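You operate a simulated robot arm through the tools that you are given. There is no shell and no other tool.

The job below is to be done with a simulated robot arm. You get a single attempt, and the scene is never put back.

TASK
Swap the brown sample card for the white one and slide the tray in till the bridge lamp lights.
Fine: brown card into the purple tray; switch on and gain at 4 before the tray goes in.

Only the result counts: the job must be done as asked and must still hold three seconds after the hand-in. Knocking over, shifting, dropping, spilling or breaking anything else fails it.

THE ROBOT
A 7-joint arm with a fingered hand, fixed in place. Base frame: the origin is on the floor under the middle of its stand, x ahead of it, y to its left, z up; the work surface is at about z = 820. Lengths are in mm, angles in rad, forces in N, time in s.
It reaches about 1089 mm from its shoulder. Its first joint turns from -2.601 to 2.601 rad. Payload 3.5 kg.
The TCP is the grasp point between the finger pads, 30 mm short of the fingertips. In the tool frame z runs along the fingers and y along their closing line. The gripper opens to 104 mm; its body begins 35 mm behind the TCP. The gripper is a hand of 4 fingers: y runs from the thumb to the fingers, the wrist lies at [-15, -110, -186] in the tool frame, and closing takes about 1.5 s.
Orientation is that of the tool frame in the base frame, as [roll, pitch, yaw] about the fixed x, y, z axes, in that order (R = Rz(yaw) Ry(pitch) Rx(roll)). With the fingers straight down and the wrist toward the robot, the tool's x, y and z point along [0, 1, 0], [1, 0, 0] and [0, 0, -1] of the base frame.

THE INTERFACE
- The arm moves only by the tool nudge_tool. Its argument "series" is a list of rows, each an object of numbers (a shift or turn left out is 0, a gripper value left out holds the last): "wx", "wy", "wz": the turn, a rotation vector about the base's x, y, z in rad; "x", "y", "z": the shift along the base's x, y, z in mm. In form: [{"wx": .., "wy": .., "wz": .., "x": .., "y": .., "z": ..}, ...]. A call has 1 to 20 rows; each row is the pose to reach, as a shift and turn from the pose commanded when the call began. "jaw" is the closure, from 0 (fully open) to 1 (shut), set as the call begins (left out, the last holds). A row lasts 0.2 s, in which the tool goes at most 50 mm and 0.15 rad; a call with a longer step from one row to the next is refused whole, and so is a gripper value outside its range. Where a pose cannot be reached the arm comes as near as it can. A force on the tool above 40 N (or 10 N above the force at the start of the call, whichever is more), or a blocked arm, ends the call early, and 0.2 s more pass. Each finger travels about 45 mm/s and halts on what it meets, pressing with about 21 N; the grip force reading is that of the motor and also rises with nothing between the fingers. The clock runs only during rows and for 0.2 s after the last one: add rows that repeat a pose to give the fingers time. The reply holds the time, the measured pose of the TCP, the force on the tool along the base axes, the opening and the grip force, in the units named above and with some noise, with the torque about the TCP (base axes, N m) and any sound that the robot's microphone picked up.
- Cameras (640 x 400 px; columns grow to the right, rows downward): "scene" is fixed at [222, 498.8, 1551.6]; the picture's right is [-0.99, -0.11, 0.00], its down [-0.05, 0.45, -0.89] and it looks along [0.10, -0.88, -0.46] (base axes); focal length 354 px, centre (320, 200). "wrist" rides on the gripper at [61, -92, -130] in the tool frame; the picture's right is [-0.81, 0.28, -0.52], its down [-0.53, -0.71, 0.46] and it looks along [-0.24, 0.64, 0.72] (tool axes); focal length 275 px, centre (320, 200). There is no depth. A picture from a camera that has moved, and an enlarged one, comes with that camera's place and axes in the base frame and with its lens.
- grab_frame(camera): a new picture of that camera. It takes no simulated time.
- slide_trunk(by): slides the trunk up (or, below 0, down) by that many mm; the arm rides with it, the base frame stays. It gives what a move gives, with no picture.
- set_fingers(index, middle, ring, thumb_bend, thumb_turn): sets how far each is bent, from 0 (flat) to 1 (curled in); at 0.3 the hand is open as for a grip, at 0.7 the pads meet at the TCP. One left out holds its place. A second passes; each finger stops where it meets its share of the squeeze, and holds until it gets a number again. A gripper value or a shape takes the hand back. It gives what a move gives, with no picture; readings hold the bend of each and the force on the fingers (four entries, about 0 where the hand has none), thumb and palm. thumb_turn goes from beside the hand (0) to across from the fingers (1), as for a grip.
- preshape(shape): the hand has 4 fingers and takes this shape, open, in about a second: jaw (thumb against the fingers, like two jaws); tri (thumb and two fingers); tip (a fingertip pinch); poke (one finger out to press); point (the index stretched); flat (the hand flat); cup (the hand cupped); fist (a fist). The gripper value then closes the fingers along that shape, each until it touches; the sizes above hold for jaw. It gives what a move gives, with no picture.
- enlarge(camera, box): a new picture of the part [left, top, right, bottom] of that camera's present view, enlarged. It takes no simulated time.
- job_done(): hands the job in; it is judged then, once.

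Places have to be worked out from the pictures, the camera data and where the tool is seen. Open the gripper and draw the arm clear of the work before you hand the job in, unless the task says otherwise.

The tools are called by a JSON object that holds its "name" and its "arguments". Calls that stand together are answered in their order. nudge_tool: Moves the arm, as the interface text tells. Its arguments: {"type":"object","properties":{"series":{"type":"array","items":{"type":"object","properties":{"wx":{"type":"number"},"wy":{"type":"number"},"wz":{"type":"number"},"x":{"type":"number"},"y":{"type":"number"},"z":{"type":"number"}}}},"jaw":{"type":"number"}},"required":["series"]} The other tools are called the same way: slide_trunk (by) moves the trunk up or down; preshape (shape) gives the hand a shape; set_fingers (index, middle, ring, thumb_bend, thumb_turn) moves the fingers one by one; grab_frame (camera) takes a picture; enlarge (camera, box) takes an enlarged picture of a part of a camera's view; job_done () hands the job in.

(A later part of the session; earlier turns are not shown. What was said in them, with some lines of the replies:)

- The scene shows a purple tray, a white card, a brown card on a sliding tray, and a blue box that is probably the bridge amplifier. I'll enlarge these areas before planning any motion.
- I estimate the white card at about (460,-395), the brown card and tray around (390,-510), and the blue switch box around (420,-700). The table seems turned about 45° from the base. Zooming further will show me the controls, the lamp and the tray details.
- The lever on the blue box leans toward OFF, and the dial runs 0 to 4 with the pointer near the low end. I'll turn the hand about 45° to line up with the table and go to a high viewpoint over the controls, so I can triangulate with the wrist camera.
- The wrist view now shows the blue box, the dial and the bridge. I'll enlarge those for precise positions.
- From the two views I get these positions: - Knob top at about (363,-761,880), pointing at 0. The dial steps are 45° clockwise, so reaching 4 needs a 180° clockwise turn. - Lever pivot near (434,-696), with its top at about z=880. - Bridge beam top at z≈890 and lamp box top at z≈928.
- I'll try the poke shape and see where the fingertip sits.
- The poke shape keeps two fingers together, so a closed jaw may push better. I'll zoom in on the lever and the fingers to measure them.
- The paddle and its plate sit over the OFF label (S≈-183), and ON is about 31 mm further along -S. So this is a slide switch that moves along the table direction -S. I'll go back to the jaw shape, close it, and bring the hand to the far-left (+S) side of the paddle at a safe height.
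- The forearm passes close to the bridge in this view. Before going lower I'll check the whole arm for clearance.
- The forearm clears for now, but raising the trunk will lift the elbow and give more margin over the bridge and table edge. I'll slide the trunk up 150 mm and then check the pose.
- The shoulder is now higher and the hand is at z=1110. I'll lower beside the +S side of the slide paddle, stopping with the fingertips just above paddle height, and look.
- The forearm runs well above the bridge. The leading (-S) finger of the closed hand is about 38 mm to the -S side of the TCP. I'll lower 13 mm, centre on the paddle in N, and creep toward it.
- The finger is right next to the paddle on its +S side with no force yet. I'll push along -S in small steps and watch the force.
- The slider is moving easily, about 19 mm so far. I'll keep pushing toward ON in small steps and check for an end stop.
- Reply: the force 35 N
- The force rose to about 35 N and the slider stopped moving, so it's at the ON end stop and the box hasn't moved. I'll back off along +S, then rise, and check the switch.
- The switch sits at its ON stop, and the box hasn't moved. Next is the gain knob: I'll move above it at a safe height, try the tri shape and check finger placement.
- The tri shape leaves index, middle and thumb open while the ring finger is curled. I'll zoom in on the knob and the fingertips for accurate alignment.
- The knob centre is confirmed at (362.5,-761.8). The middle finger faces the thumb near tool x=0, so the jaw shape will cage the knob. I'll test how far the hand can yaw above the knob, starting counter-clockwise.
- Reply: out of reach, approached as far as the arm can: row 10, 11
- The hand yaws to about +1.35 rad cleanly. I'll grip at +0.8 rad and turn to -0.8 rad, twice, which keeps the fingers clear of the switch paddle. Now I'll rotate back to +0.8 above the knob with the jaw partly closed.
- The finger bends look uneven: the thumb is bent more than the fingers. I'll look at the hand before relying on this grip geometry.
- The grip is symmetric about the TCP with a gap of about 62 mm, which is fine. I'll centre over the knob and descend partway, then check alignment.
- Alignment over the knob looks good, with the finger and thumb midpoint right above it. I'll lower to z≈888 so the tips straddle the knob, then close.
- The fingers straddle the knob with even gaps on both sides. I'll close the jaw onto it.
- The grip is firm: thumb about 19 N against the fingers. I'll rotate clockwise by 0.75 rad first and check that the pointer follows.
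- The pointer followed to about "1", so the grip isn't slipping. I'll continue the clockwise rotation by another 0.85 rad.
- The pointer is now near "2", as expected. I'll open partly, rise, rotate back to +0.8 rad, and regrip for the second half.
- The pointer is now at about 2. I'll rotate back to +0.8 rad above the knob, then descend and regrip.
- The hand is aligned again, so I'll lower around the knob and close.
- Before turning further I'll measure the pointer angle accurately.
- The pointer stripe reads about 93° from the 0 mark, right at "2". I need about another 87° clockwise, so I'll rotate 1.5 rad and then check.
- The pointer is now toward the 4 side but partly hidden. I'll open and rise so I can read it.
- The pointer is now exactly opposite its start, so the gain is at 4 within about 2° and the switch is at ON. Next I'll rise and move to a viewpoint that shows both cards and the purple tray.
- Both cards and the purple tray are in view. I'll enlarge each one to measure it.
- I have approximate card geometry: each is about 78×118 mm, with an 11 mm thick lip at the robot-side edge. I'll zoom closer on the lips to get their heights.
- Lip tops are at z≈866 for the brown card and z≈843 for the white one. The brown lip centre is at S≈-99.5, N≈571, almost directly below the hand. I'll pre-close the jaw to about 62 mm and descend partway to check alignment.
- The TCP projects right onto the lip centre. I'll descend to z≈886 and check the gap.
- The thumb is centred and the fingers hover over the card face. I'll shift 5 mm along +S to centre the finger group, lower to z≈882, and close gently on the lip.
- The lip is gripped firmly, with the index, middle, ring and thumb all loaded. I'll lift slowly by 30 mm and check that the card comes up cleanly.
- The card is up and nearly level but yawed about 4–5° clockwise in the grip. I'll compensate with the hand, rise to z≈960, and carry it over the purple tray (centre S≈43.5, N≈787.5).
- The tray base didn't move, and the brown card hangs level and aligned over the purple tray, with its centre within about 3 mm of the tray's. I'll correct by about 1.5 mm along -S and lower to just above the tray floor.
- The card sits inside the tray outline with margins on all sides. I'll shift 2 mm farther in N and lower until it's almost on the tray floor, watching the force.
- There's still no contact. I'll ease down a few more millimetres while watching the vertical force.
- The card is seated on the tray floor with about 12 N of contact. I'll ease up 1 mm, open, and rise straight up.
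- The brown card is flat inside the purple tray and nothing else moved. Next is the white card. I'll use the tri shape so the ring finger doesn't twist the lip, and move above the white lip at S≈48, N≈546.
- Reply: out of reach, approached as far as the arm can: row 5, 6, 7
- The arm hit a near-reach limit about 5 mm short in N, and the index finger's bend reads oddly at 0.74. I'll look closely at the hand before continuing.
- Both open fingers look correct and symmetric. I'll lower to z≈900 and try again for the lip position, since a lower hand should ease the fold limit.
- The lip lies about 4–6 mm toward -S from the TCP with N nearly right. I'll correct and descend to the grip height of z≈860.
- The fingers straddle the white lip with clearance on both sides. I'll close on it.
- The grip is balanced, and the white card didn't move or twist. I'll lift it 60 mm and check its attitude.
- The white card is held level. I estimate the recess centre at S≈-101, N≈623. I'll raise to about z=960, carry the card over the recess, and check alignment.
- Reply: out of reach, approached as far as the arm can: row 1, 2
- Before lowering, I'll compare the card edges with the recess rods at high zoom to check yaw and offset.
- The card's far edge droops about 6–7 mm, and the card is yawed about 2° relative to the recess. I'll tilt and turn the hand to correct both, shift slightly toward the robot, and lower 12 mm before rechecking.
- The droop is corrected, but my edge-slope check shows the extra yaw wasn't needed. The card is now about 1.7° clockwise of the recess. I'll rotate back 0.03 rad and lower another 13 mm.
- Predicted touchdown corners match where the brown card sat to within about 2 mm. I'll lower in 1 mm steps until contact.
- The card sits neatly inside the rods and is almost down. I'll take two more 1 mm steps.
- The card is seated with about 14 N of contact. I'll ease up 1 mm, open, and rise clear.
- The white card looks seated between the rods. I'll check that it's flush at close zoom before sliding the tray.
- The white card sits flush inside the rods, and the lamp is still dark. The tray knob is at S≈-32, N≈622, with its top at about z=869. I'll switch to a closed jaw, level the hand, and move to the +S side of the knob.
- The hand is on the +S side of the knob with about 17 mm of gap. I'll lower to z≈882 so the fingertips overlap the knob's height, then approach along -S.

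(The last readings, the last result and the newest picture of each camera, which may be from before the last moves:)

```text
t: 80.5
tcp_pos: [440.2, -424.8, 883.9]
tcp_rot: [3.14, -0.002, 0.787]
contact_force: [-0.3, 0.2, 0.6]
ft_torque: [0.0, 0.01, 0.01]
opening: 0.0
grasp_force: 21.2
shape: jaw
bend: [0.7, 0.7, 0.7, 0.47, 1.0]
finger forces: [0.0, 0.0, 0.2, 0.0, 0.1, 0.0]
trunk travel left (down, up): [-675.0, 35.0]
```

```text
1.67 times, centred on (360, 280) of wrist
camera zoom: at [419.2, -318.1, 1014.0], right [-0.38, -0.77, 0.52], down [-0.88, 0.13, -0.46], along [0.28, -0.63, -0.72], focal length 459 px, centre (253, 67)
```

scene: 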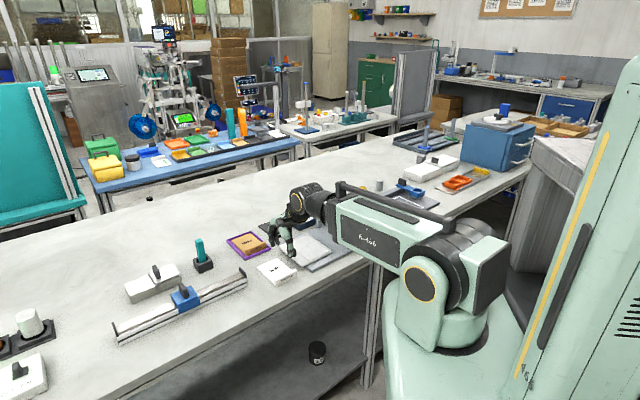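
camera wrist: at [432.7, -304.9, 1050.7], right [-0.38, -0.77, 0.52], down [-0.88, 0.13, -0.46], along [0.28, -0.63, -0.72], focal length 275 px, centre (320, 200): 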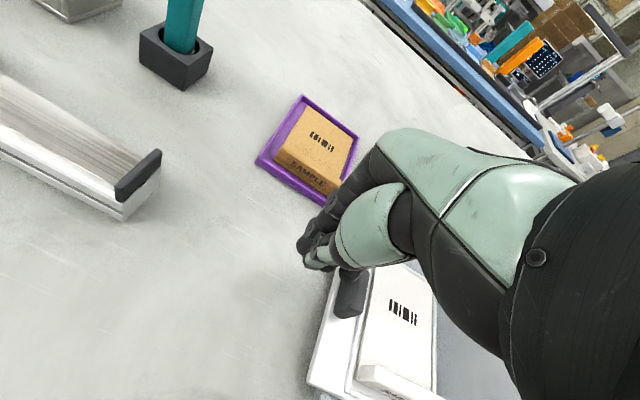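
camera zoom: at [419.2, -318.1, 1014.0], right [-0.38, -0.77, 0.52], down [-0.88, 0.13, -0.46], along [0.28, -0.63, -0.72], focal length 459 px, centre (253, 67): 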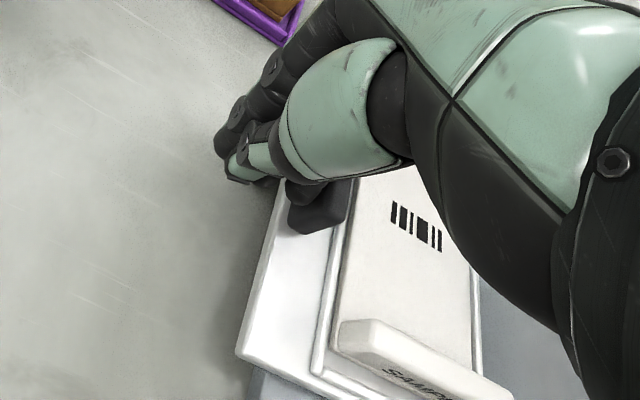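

The finger is right beside the knob. I'll push along -S slowly for about 20 mm and check that the tray moves freely and straight.

{"name": "nudge_tool", "arguments": {"series": [{"x": -3, "y": -3}, {"x": -6, "y": -6}, {"x": -9, "y": -9}, {"x": -12, "y": -12}, {"x": -15, "y": -15}, {"x": -18, "y": -18}]}}

{"name": "enlarge", "arguments": {"camera": "scene", "box": [260, 205, 340, 265]}}

```text
t: 82.0
tcp_pos: [422.7, -444.4, 882.8]
tcp_rot: [3.141, -0.002, 0.786]
contact_force: [0.5, -0.5, -0.7]
ft_torque: [0.01, -0.03, -0.01]
opening: 0.0
grasp_force: 21.4
shape: jaw
bend: [0.7, 0.7, 0.7, 0.47, 1.0]
finger forces: [0.0, 0.0, 0.4, 0.0, 0.0, 0.1]
trunk travel left (down, up): [-675.0, 35.0]
```

```text
6.67 times, centred on (300, 235) of scene
camera zoom: at [222.0, 498.8, 1551.6], right [-0.99, -0.11, 0.0], down [-0.05, 0.45, -0.89], along [0.1, -0.88, -0.46], focal length 2360 px, centre (453, -33)
```

zoom: 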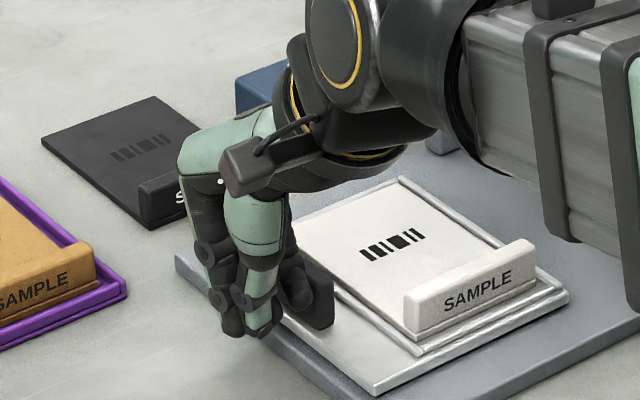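

The tray slides smoothly and straight. I'll continue another 45 mm at a gentle pace.

{"name": "nudge_tool", "arguments": {"series": [{"x": -3, "y": -3}, {"x": -6, "y": -6}, {"x": -9, "y": -9}, {"x": -12, "y": -12}, {"x": -15, "y": -15}, {"x": -18, "y": -18}, {"x": -21, "y": -21}, {"x": -24, "y": -24}, {"x": -27, "y": -27}, {"x": -30, "y": -30}, {"x": -32, "y": -32}]}}

{"name": "enlarge", "arguments": {"camera": "scene", "box": [270, 195, 366, 265]}}

{"name": "grab_frame", "arguments": {"camera": "wrist"}}

```text
t: 84.3
tcp_pos: [390.5, -475.9, 883.3]
tcp_rot: [-3.141, 0.0, 0.787]
contact_force: [-0.2, 0.4, 0.6]
ft_torque: [-0.01, 0.03, 0.04]
opening: 0.1
grasp_force: 21.1
shape: jaw
bend: [0.7, 0.7, 0.7, 0.47, 1.0]
finger forces: [0.1, 0.1, 0.4, 0.0, 0.1, 0.1]
trunk travel left (down, up): [-675.0, 35.0]
```

```text
5.71 times, centred on (318, 230) of scene
camera zoom: at [222.0, 498.8, 1551.6], right [-0.99, -0.11, 0.0], down [-0.05, 0.45, -0.89], along [0.1, -0.88, -0.46], focal length 2023 px, centre (331, 29)
```

zoom: 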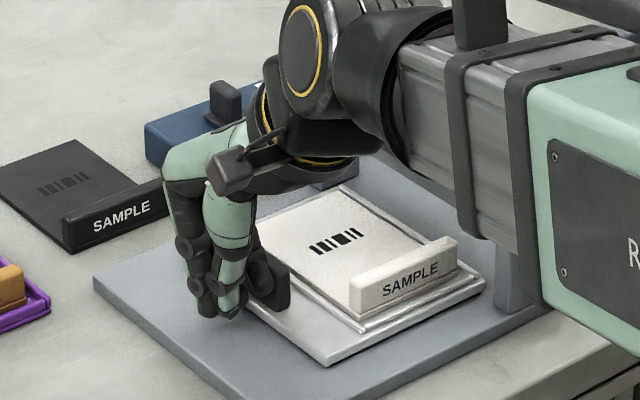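

```text
taken
camera wrist: at [368.1, -368.0, 1014.6], right [-0.38, -0.77, 0.52], down [-0.88, 0.13, -0.46], along [0.28, -0.63, -0.72], focal length 275 px, centre (320, 200)
```

wrist: 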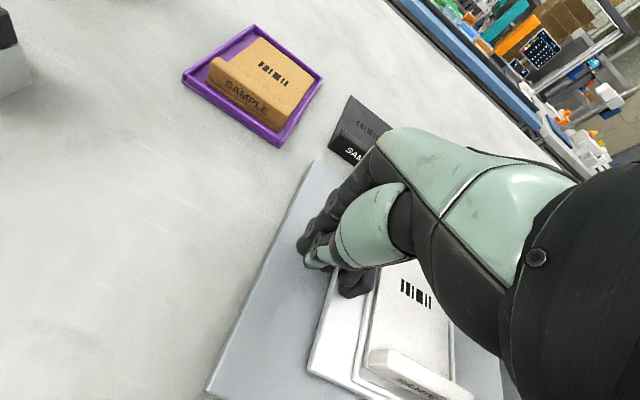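

The tray is in by about 67 mm and there's still almost no resistance. I'll continue 30 mm more and then check the lamp.

{"name": "nudge_tool", "arguments": {"series": [{"x": -3, "y": -3}, {"x": -6, "y": -6}, {"x": -9, "y": -9}, {"x": -12, "y": -12}, {"x": -15, "y": -15}, {"x": -18, "y": -18}, {"x": -21, "y": -21}]}}

{"name": "grab_frame", "arguments": {"camera": "scene"}}

{"name": "enlarge", "arguments": {"camera": "scene", "box": [270, 185, 366, 265]}}

{"name": "grab_frame", "arguments": {"camera": "wrist"}}

```text
t: 86.0
tcp_pos: [368.2, -497.4, 883.4]
tcp_rot: [-3.141, -0.002, 0.787]
contact_force: [-0.3, 0.1, 0.4]
ft_torque: [0.0, 0.01, 0.0]
opening: 0.2
grasp_force: 21.2
shape: jaw
bend: [0.7, 0.7, 0.7, 0.47, 1.0]
finger forces: [0.0, 0.0, 0.2, 0.1, 0.1, 0.1]
trunk travel left (down, up): [-675.0, 35.0]
```

```text
taken
```

scene: 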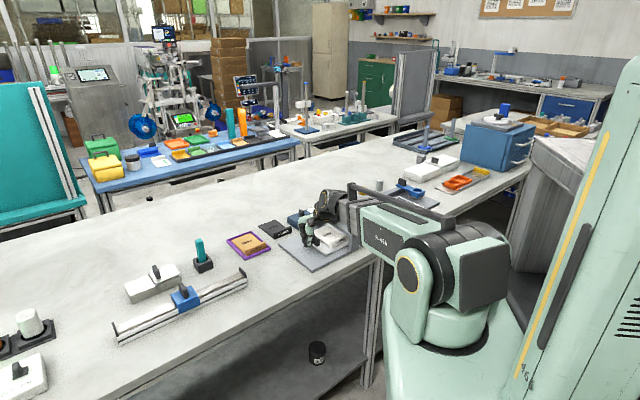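

```text
5.00 times, centred on (318, 225) of scene
camera zoom: at [222.0, 498.8, 1551.6], right [-0.99, -0.11, 0.0], down [-0.05, 0.45, -0.89], along [0.1, -0.88, -0.46], focal length 1770 px, centre (330, 75)
```

zoom: 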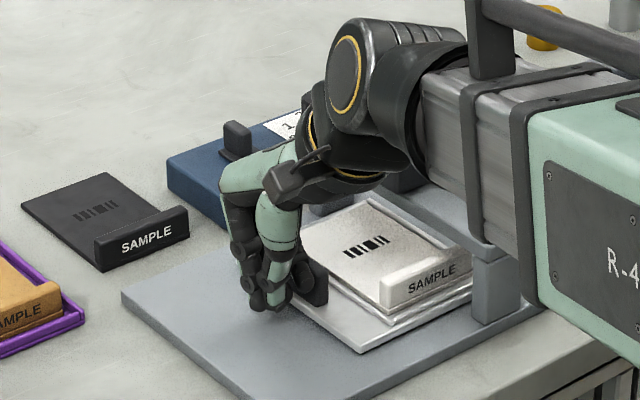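

```text
taken
camera wrist: at [346.6, -389.6, 1014.8], right [-0.38, -0.77, 0.52], down [-0.88, 0.13, -0.46], along [0.28, -0.63, -0.72], focal length 275 px, centre (320, 200)
```

wrist: 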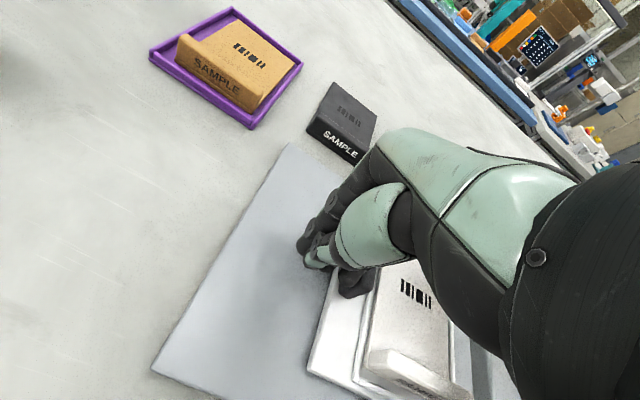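

The tray is in by about 98 mm and the arm hides the lamp from view. I'll push 12 mm more, then back off and rise to check the lamp.

{"name": "nudge_tool", "arguments": {"series": [{"x": -2, "y": -2}, {"x": -4, "y": -4}, {"x": -6, "y": -6}, {"x": -8.5, "y": -8.5}, {"x": -8.5, "y": -8.5}]}}

{"name": "nudge_tool", "arguments": {"series": [{"x": 6, "y": 6}, {"x": 14, "y": 14}, {"x": 14, "y": 14, "z": 40}, {"x": 14, "y": 14, "z": 85}, {"x": 14, "y": 14, "z": 130}, {"x": 14, "y": 14, "z": 130}]}}

{"name": "enlarge", "arguments": {"camera": "scene", "box": [270, 185, 366, 265]}}

```text
t: 87.2
tcp_pos: [361.0, -506.0, 883.8]
tcp_rot: [3.141, 0.001, 0.786]
contact_force: [0.8, 0.0, -0.2]
ft_torque: [0.02, -0.01, 0.0]
opening: 0.1
grasp_force: 21.3
shape: jaw
bend: [0.7, 0.7, 0.7, 0.47, 1.0]
finger forces: [0.0, 0.1, 0.2, 0.0, 0.0, 0.1]
trunk travel left (down, up): [-675.0, 35.0]
```

```text
t: 88.5
tcp_pos: [375.1, -492.8, 1010.4]
tcp_rot: [-3.141, -0.001, 0.784]
contact_force: [0.3, -0.1, -0.2]
ft_torque: [0.03, 0.02, 0.0]
opening: 0.0
grasp_force: 21.4
shape: jaw
bend: [0.7, 0.7, 0.7, 0.47, 1.0]
finger forces: [0.0, 0.0, 0.0, 0.0, 0.0, 0.0]
trunk travel left (down, up): [-675.0, 35.0]
```

```text
5.00 times, centred on (318, 225) of scene
camera zoom: at [222.0, 498.8, 1551.6], right [-0.99, -0.11, 0.0], down [-0.05, 0.45, -0.89], along [0.1, -0.88, -0.46], focal length 1770 px, centre (330, 75)
```

zoom: 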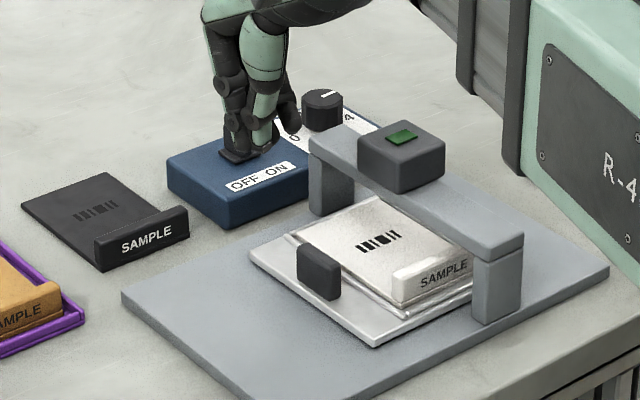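

The lamp is visible from here and still dark, with the tray partly under the bridge. I'll return to the knob and push another 14 mm, then check again.

{"name": "nudge_tool", "arguments": {"series": [{"z": -45}, {"z": -90}, {"z": -130}, {"x": -6, "y": -6, "z": -130}, {"x": -12, "y": -12, "z": -130}, {"x": -15, "y": -15, "z": -130}, {"x": -18, "y": -18, "z": -130}, {"x": -21, "y": -21, "z": -130}, {"x": -24, "y": -24, "z": -130}, {"x": -24, "y": -24, "z": -130}]}}

{"name": "nudge_tool", "arguments": {"series": [{"x": 6, "y": 6}, {"x": 14, "y": 14}, {"x": 14, "y": 14, "z": 40}, {"x": 14, "y": 14, "z": 85}, {"x": 14, "y": 14, "z": 130}, {"x": 14, "y": 14, "z": 130}]}}

{"name": "enlarge", "arguments": {"camera": "scene", "box": [270, 185, 366, 265]}}

```text
t: 90.8
tcp_pos: [350.3, -515.9, 882.7]
tcp_rot: [3.142, 0.001, 0.786]
contact_force: [0.6, 0.5, -0.3]
ft_torque: [-0.03, -0.03, -0.01]
opening: 0.1
grasp_force: 21.6
shape: jaw
bend: [0.7, 0.7, 0.7, 0.47, 1.0]
finger forces: [0.0, 0.0, 0.2, 0.0, 0.1, 0.1]
trunk travel left (down, up): [-675.0, 35.0]
```

```text
t: 92.2
tcp_pos: [365.1, -500.8, 1013.6]
tcp_rot: [-3.142, -0.002, 0.785]
contact_force: [0.5, 0.3, 0.5]
ft_torque: [0.02, -0.02, -0.03]
opening: 0.0
grasp_force: 21.0
shape: jaw
bend: [0.7, 0.7, 0.7, 0.47, 1.0]
finger forces: [0.0, 0.1, 0.0, 0.0, 0.1, 0.1]
trunk travel left (down, up): [-675.0, 35.0]
```

```text
5.00 times, centred on (318, 225) of scene
camera zoom: at [222.0, 498.8, 1551.6], right [-0.99, -0.11, 0.0], down [-0.05, 0.45, -0.89], along [0.1, -0.88, -0.46], focal length 1770 px, centre (330, 75)
```

zoom: 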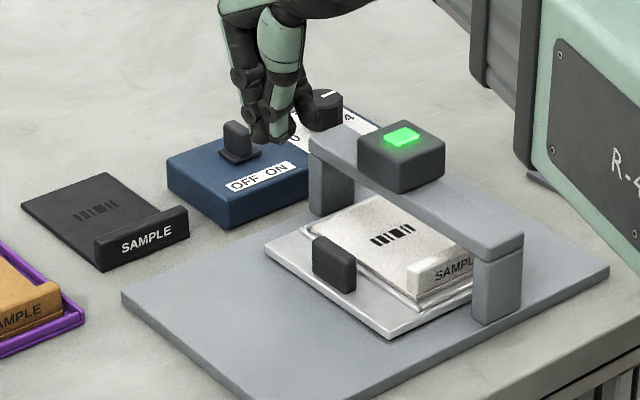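

The lamp is lit bright green, so the tray is in. I'll rise straight up, open the hand, and retreat toward the starting area.

{"name": "nudge_tool", "arguments": {"series": [{"z": 40}, {"z": 80}, {"z": 120}, {"z": 160}, {"x": 5, "y": 20, "z": 185}, {"x": 10, "y": 45, "z": 185}, {"x": 15, "y": 70, "z": 185}, {"x": 18, "y": 85, "z": 185}, {"x": 18, "y": 85, "z": 185}], "jaw": 0}}

{"name": "grab_frame", "arguments": {"camera": "scene"}}

{"name": "enlarge", "arguments": {"camera": "scene", "box": [270, 190, 366, 265]}}

{"name": "enlarge", "arguments": {"camera": "scene", "box": [200, 215, 300, 290]}}

{"name": "grab_frame", "arguments": {"camera": "wrist"}}

```text
t: 94.2
tcp_pos: [383.1, -416.9, 1199.0]
tcp_rot: [-3.141, -0.001, 0.787]
contact_force: [-0.8, 0.6, 0.4]
ft_torque: [0.01, -0.03, -0.07]
opening: 103.8
grasp_force: 0.1
shape: jaw
bend: [0.3, 0.3, 0.3, 0.3, 0.98]
finger forces: [0.1, 0.0, 0.1, 0.1, 0.0, 0.0]
trunk travel left (down, up): [-675.0, 35.0]
```

```text
taken
```

scene: 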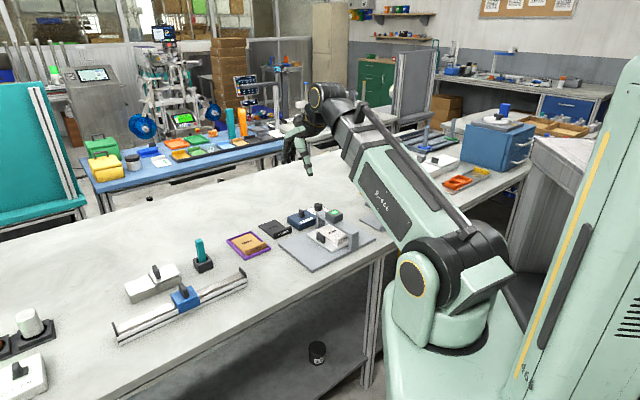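

```text
5.33 times, centred on (318, 228) of scene
camera zoom: at [222.0, 498.8, 1551.6], right [-0.99, -0.11, 0.0], down [-0.05, 0.45, -0.89], along [0.1, -0.88, -0.46], focal length 1888 px, centre (331, 53)
```

zoom: 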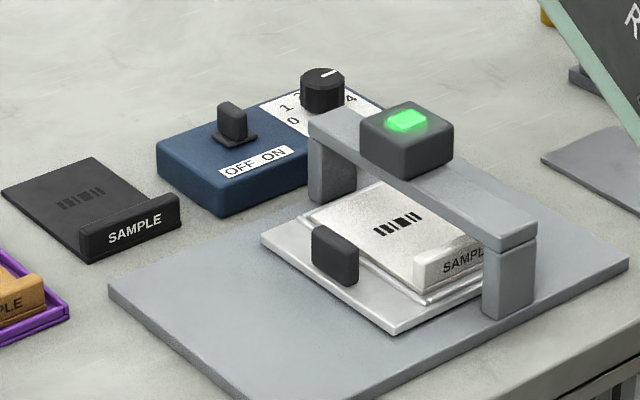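

```text
5.33 times, centred on (250, 252) of scene
camera zoom: at [222.0, 498.8, 1551.6], right [-0.99, -0.11, 0.0], down [-0.05, 0.45, -0.89], along [0.1, -0.88, -0.46], focal length 1888 px, centre (693, -80)
```

zoom: 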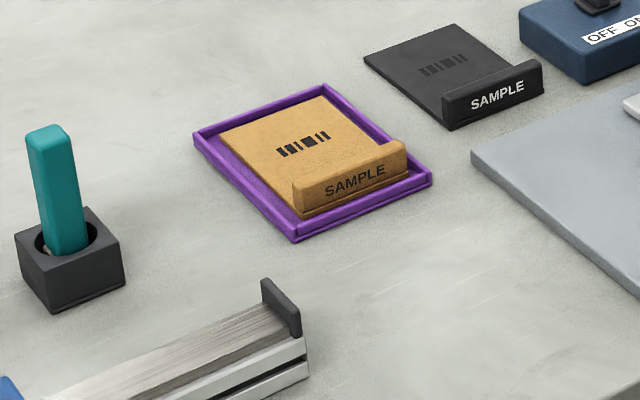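

```text
taken
camera wrist: at [361.9, -309.6, 1329.8], right [-0.38, -0.77, 0.52], down [-0.88, 0.13, -0.46], along [0.28, -0.63, -0.72], focal length 275 px, centre (320, 200)
```

wrist: 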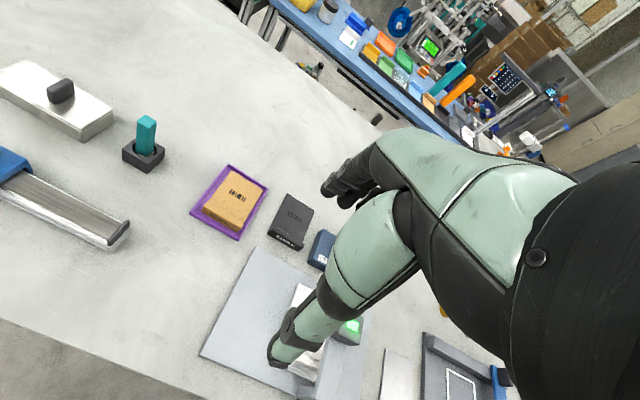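

Final check: the lamp is lit, the white card is in the tray, the brown card is inside the purple tray, the switch is ON and the gain is at 4. The hand is open and clear. I'll let a little time pass to confirm the lamp stays lit.

{"name": "nudge_tool", "arguments": {"series": [{"z": 0}, {"z": 0}, {"z": 0}, {"z": 0}, {"z": 0}, {"z": 0}, {"z": 0}, {"z": 0}, {"z": 0}, {"z": 0}, {"z": 0}, {"z": 0}, {"z": 0}, {"z": 0}, {"z": 0}]}}

{"name": "enlarge", "arguments": {"camera": "scene", "box": [286, 196, 350, 252]}}

```text
t: 97.3
tcp_pos: [384.1, -417.2, 1199.3]
tcp_rot: [3.141, -0.002, 0.786]
contact_force: [-0.4, 0.7, 1.2]
ft_torque: [-0.02, 0.03, 0.0]
opening: 103.8
grasp_force: 0.1
shape: jaw
bend: [0.3, 0.3, 0.3, 0.3, 0.98]
finger forces: [0.0, 0.0, 0.1, 0.0, 0.1, 0.1]
trunk travel left (down, up): [-675.0, 35.0]
```

```text
7.14 times, centred on (318, 224) of scene
camera zoom: at [222.0, 498.8, 1551.6], right [-0.99, -0.11, 0.0], down [-0.05, 0.45, -0.89], along [0.1, -0.88, -0.46], focal length 2529 px, centre (334, 29)
```

zoom: 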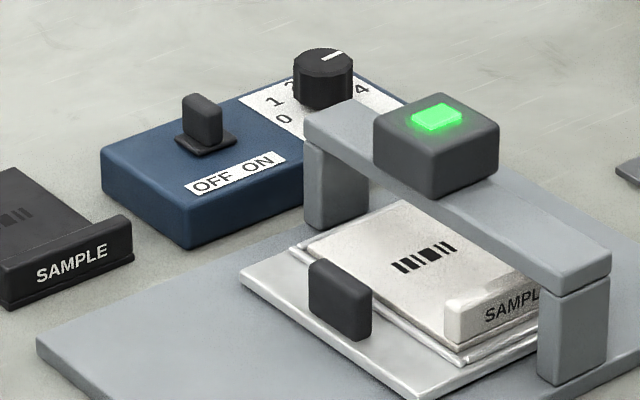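

After three more seconds the lamp is still lit and nothing has moved. The job is done as asked, so I'm handing it in.

{"name": "job_done", "arguments": {}}

```text
The job is handed in.
```

The cards are swapped and the tray is in. The bridge lamp came on and was still lit three seconds later, just before I handed the job in. I haven't seen the judge's result.

- **Switch and gain:** I set the switch to ON and turned the gain from 0 to 4 before moving the tray. The dial pointer is within about 2° of the 4 mark.
- **Cards:** The brown card is flat inside the purple tray, and the white card is seated in the sample tray.
- **Tray:** It slid in about 125 mm with almost no resistance. I stopped as soon as I saw the lamp lit and did not push it to an end stop.
- **Everything else:** The last pictures show nothing else moved, and the hand is open and clear of the work.
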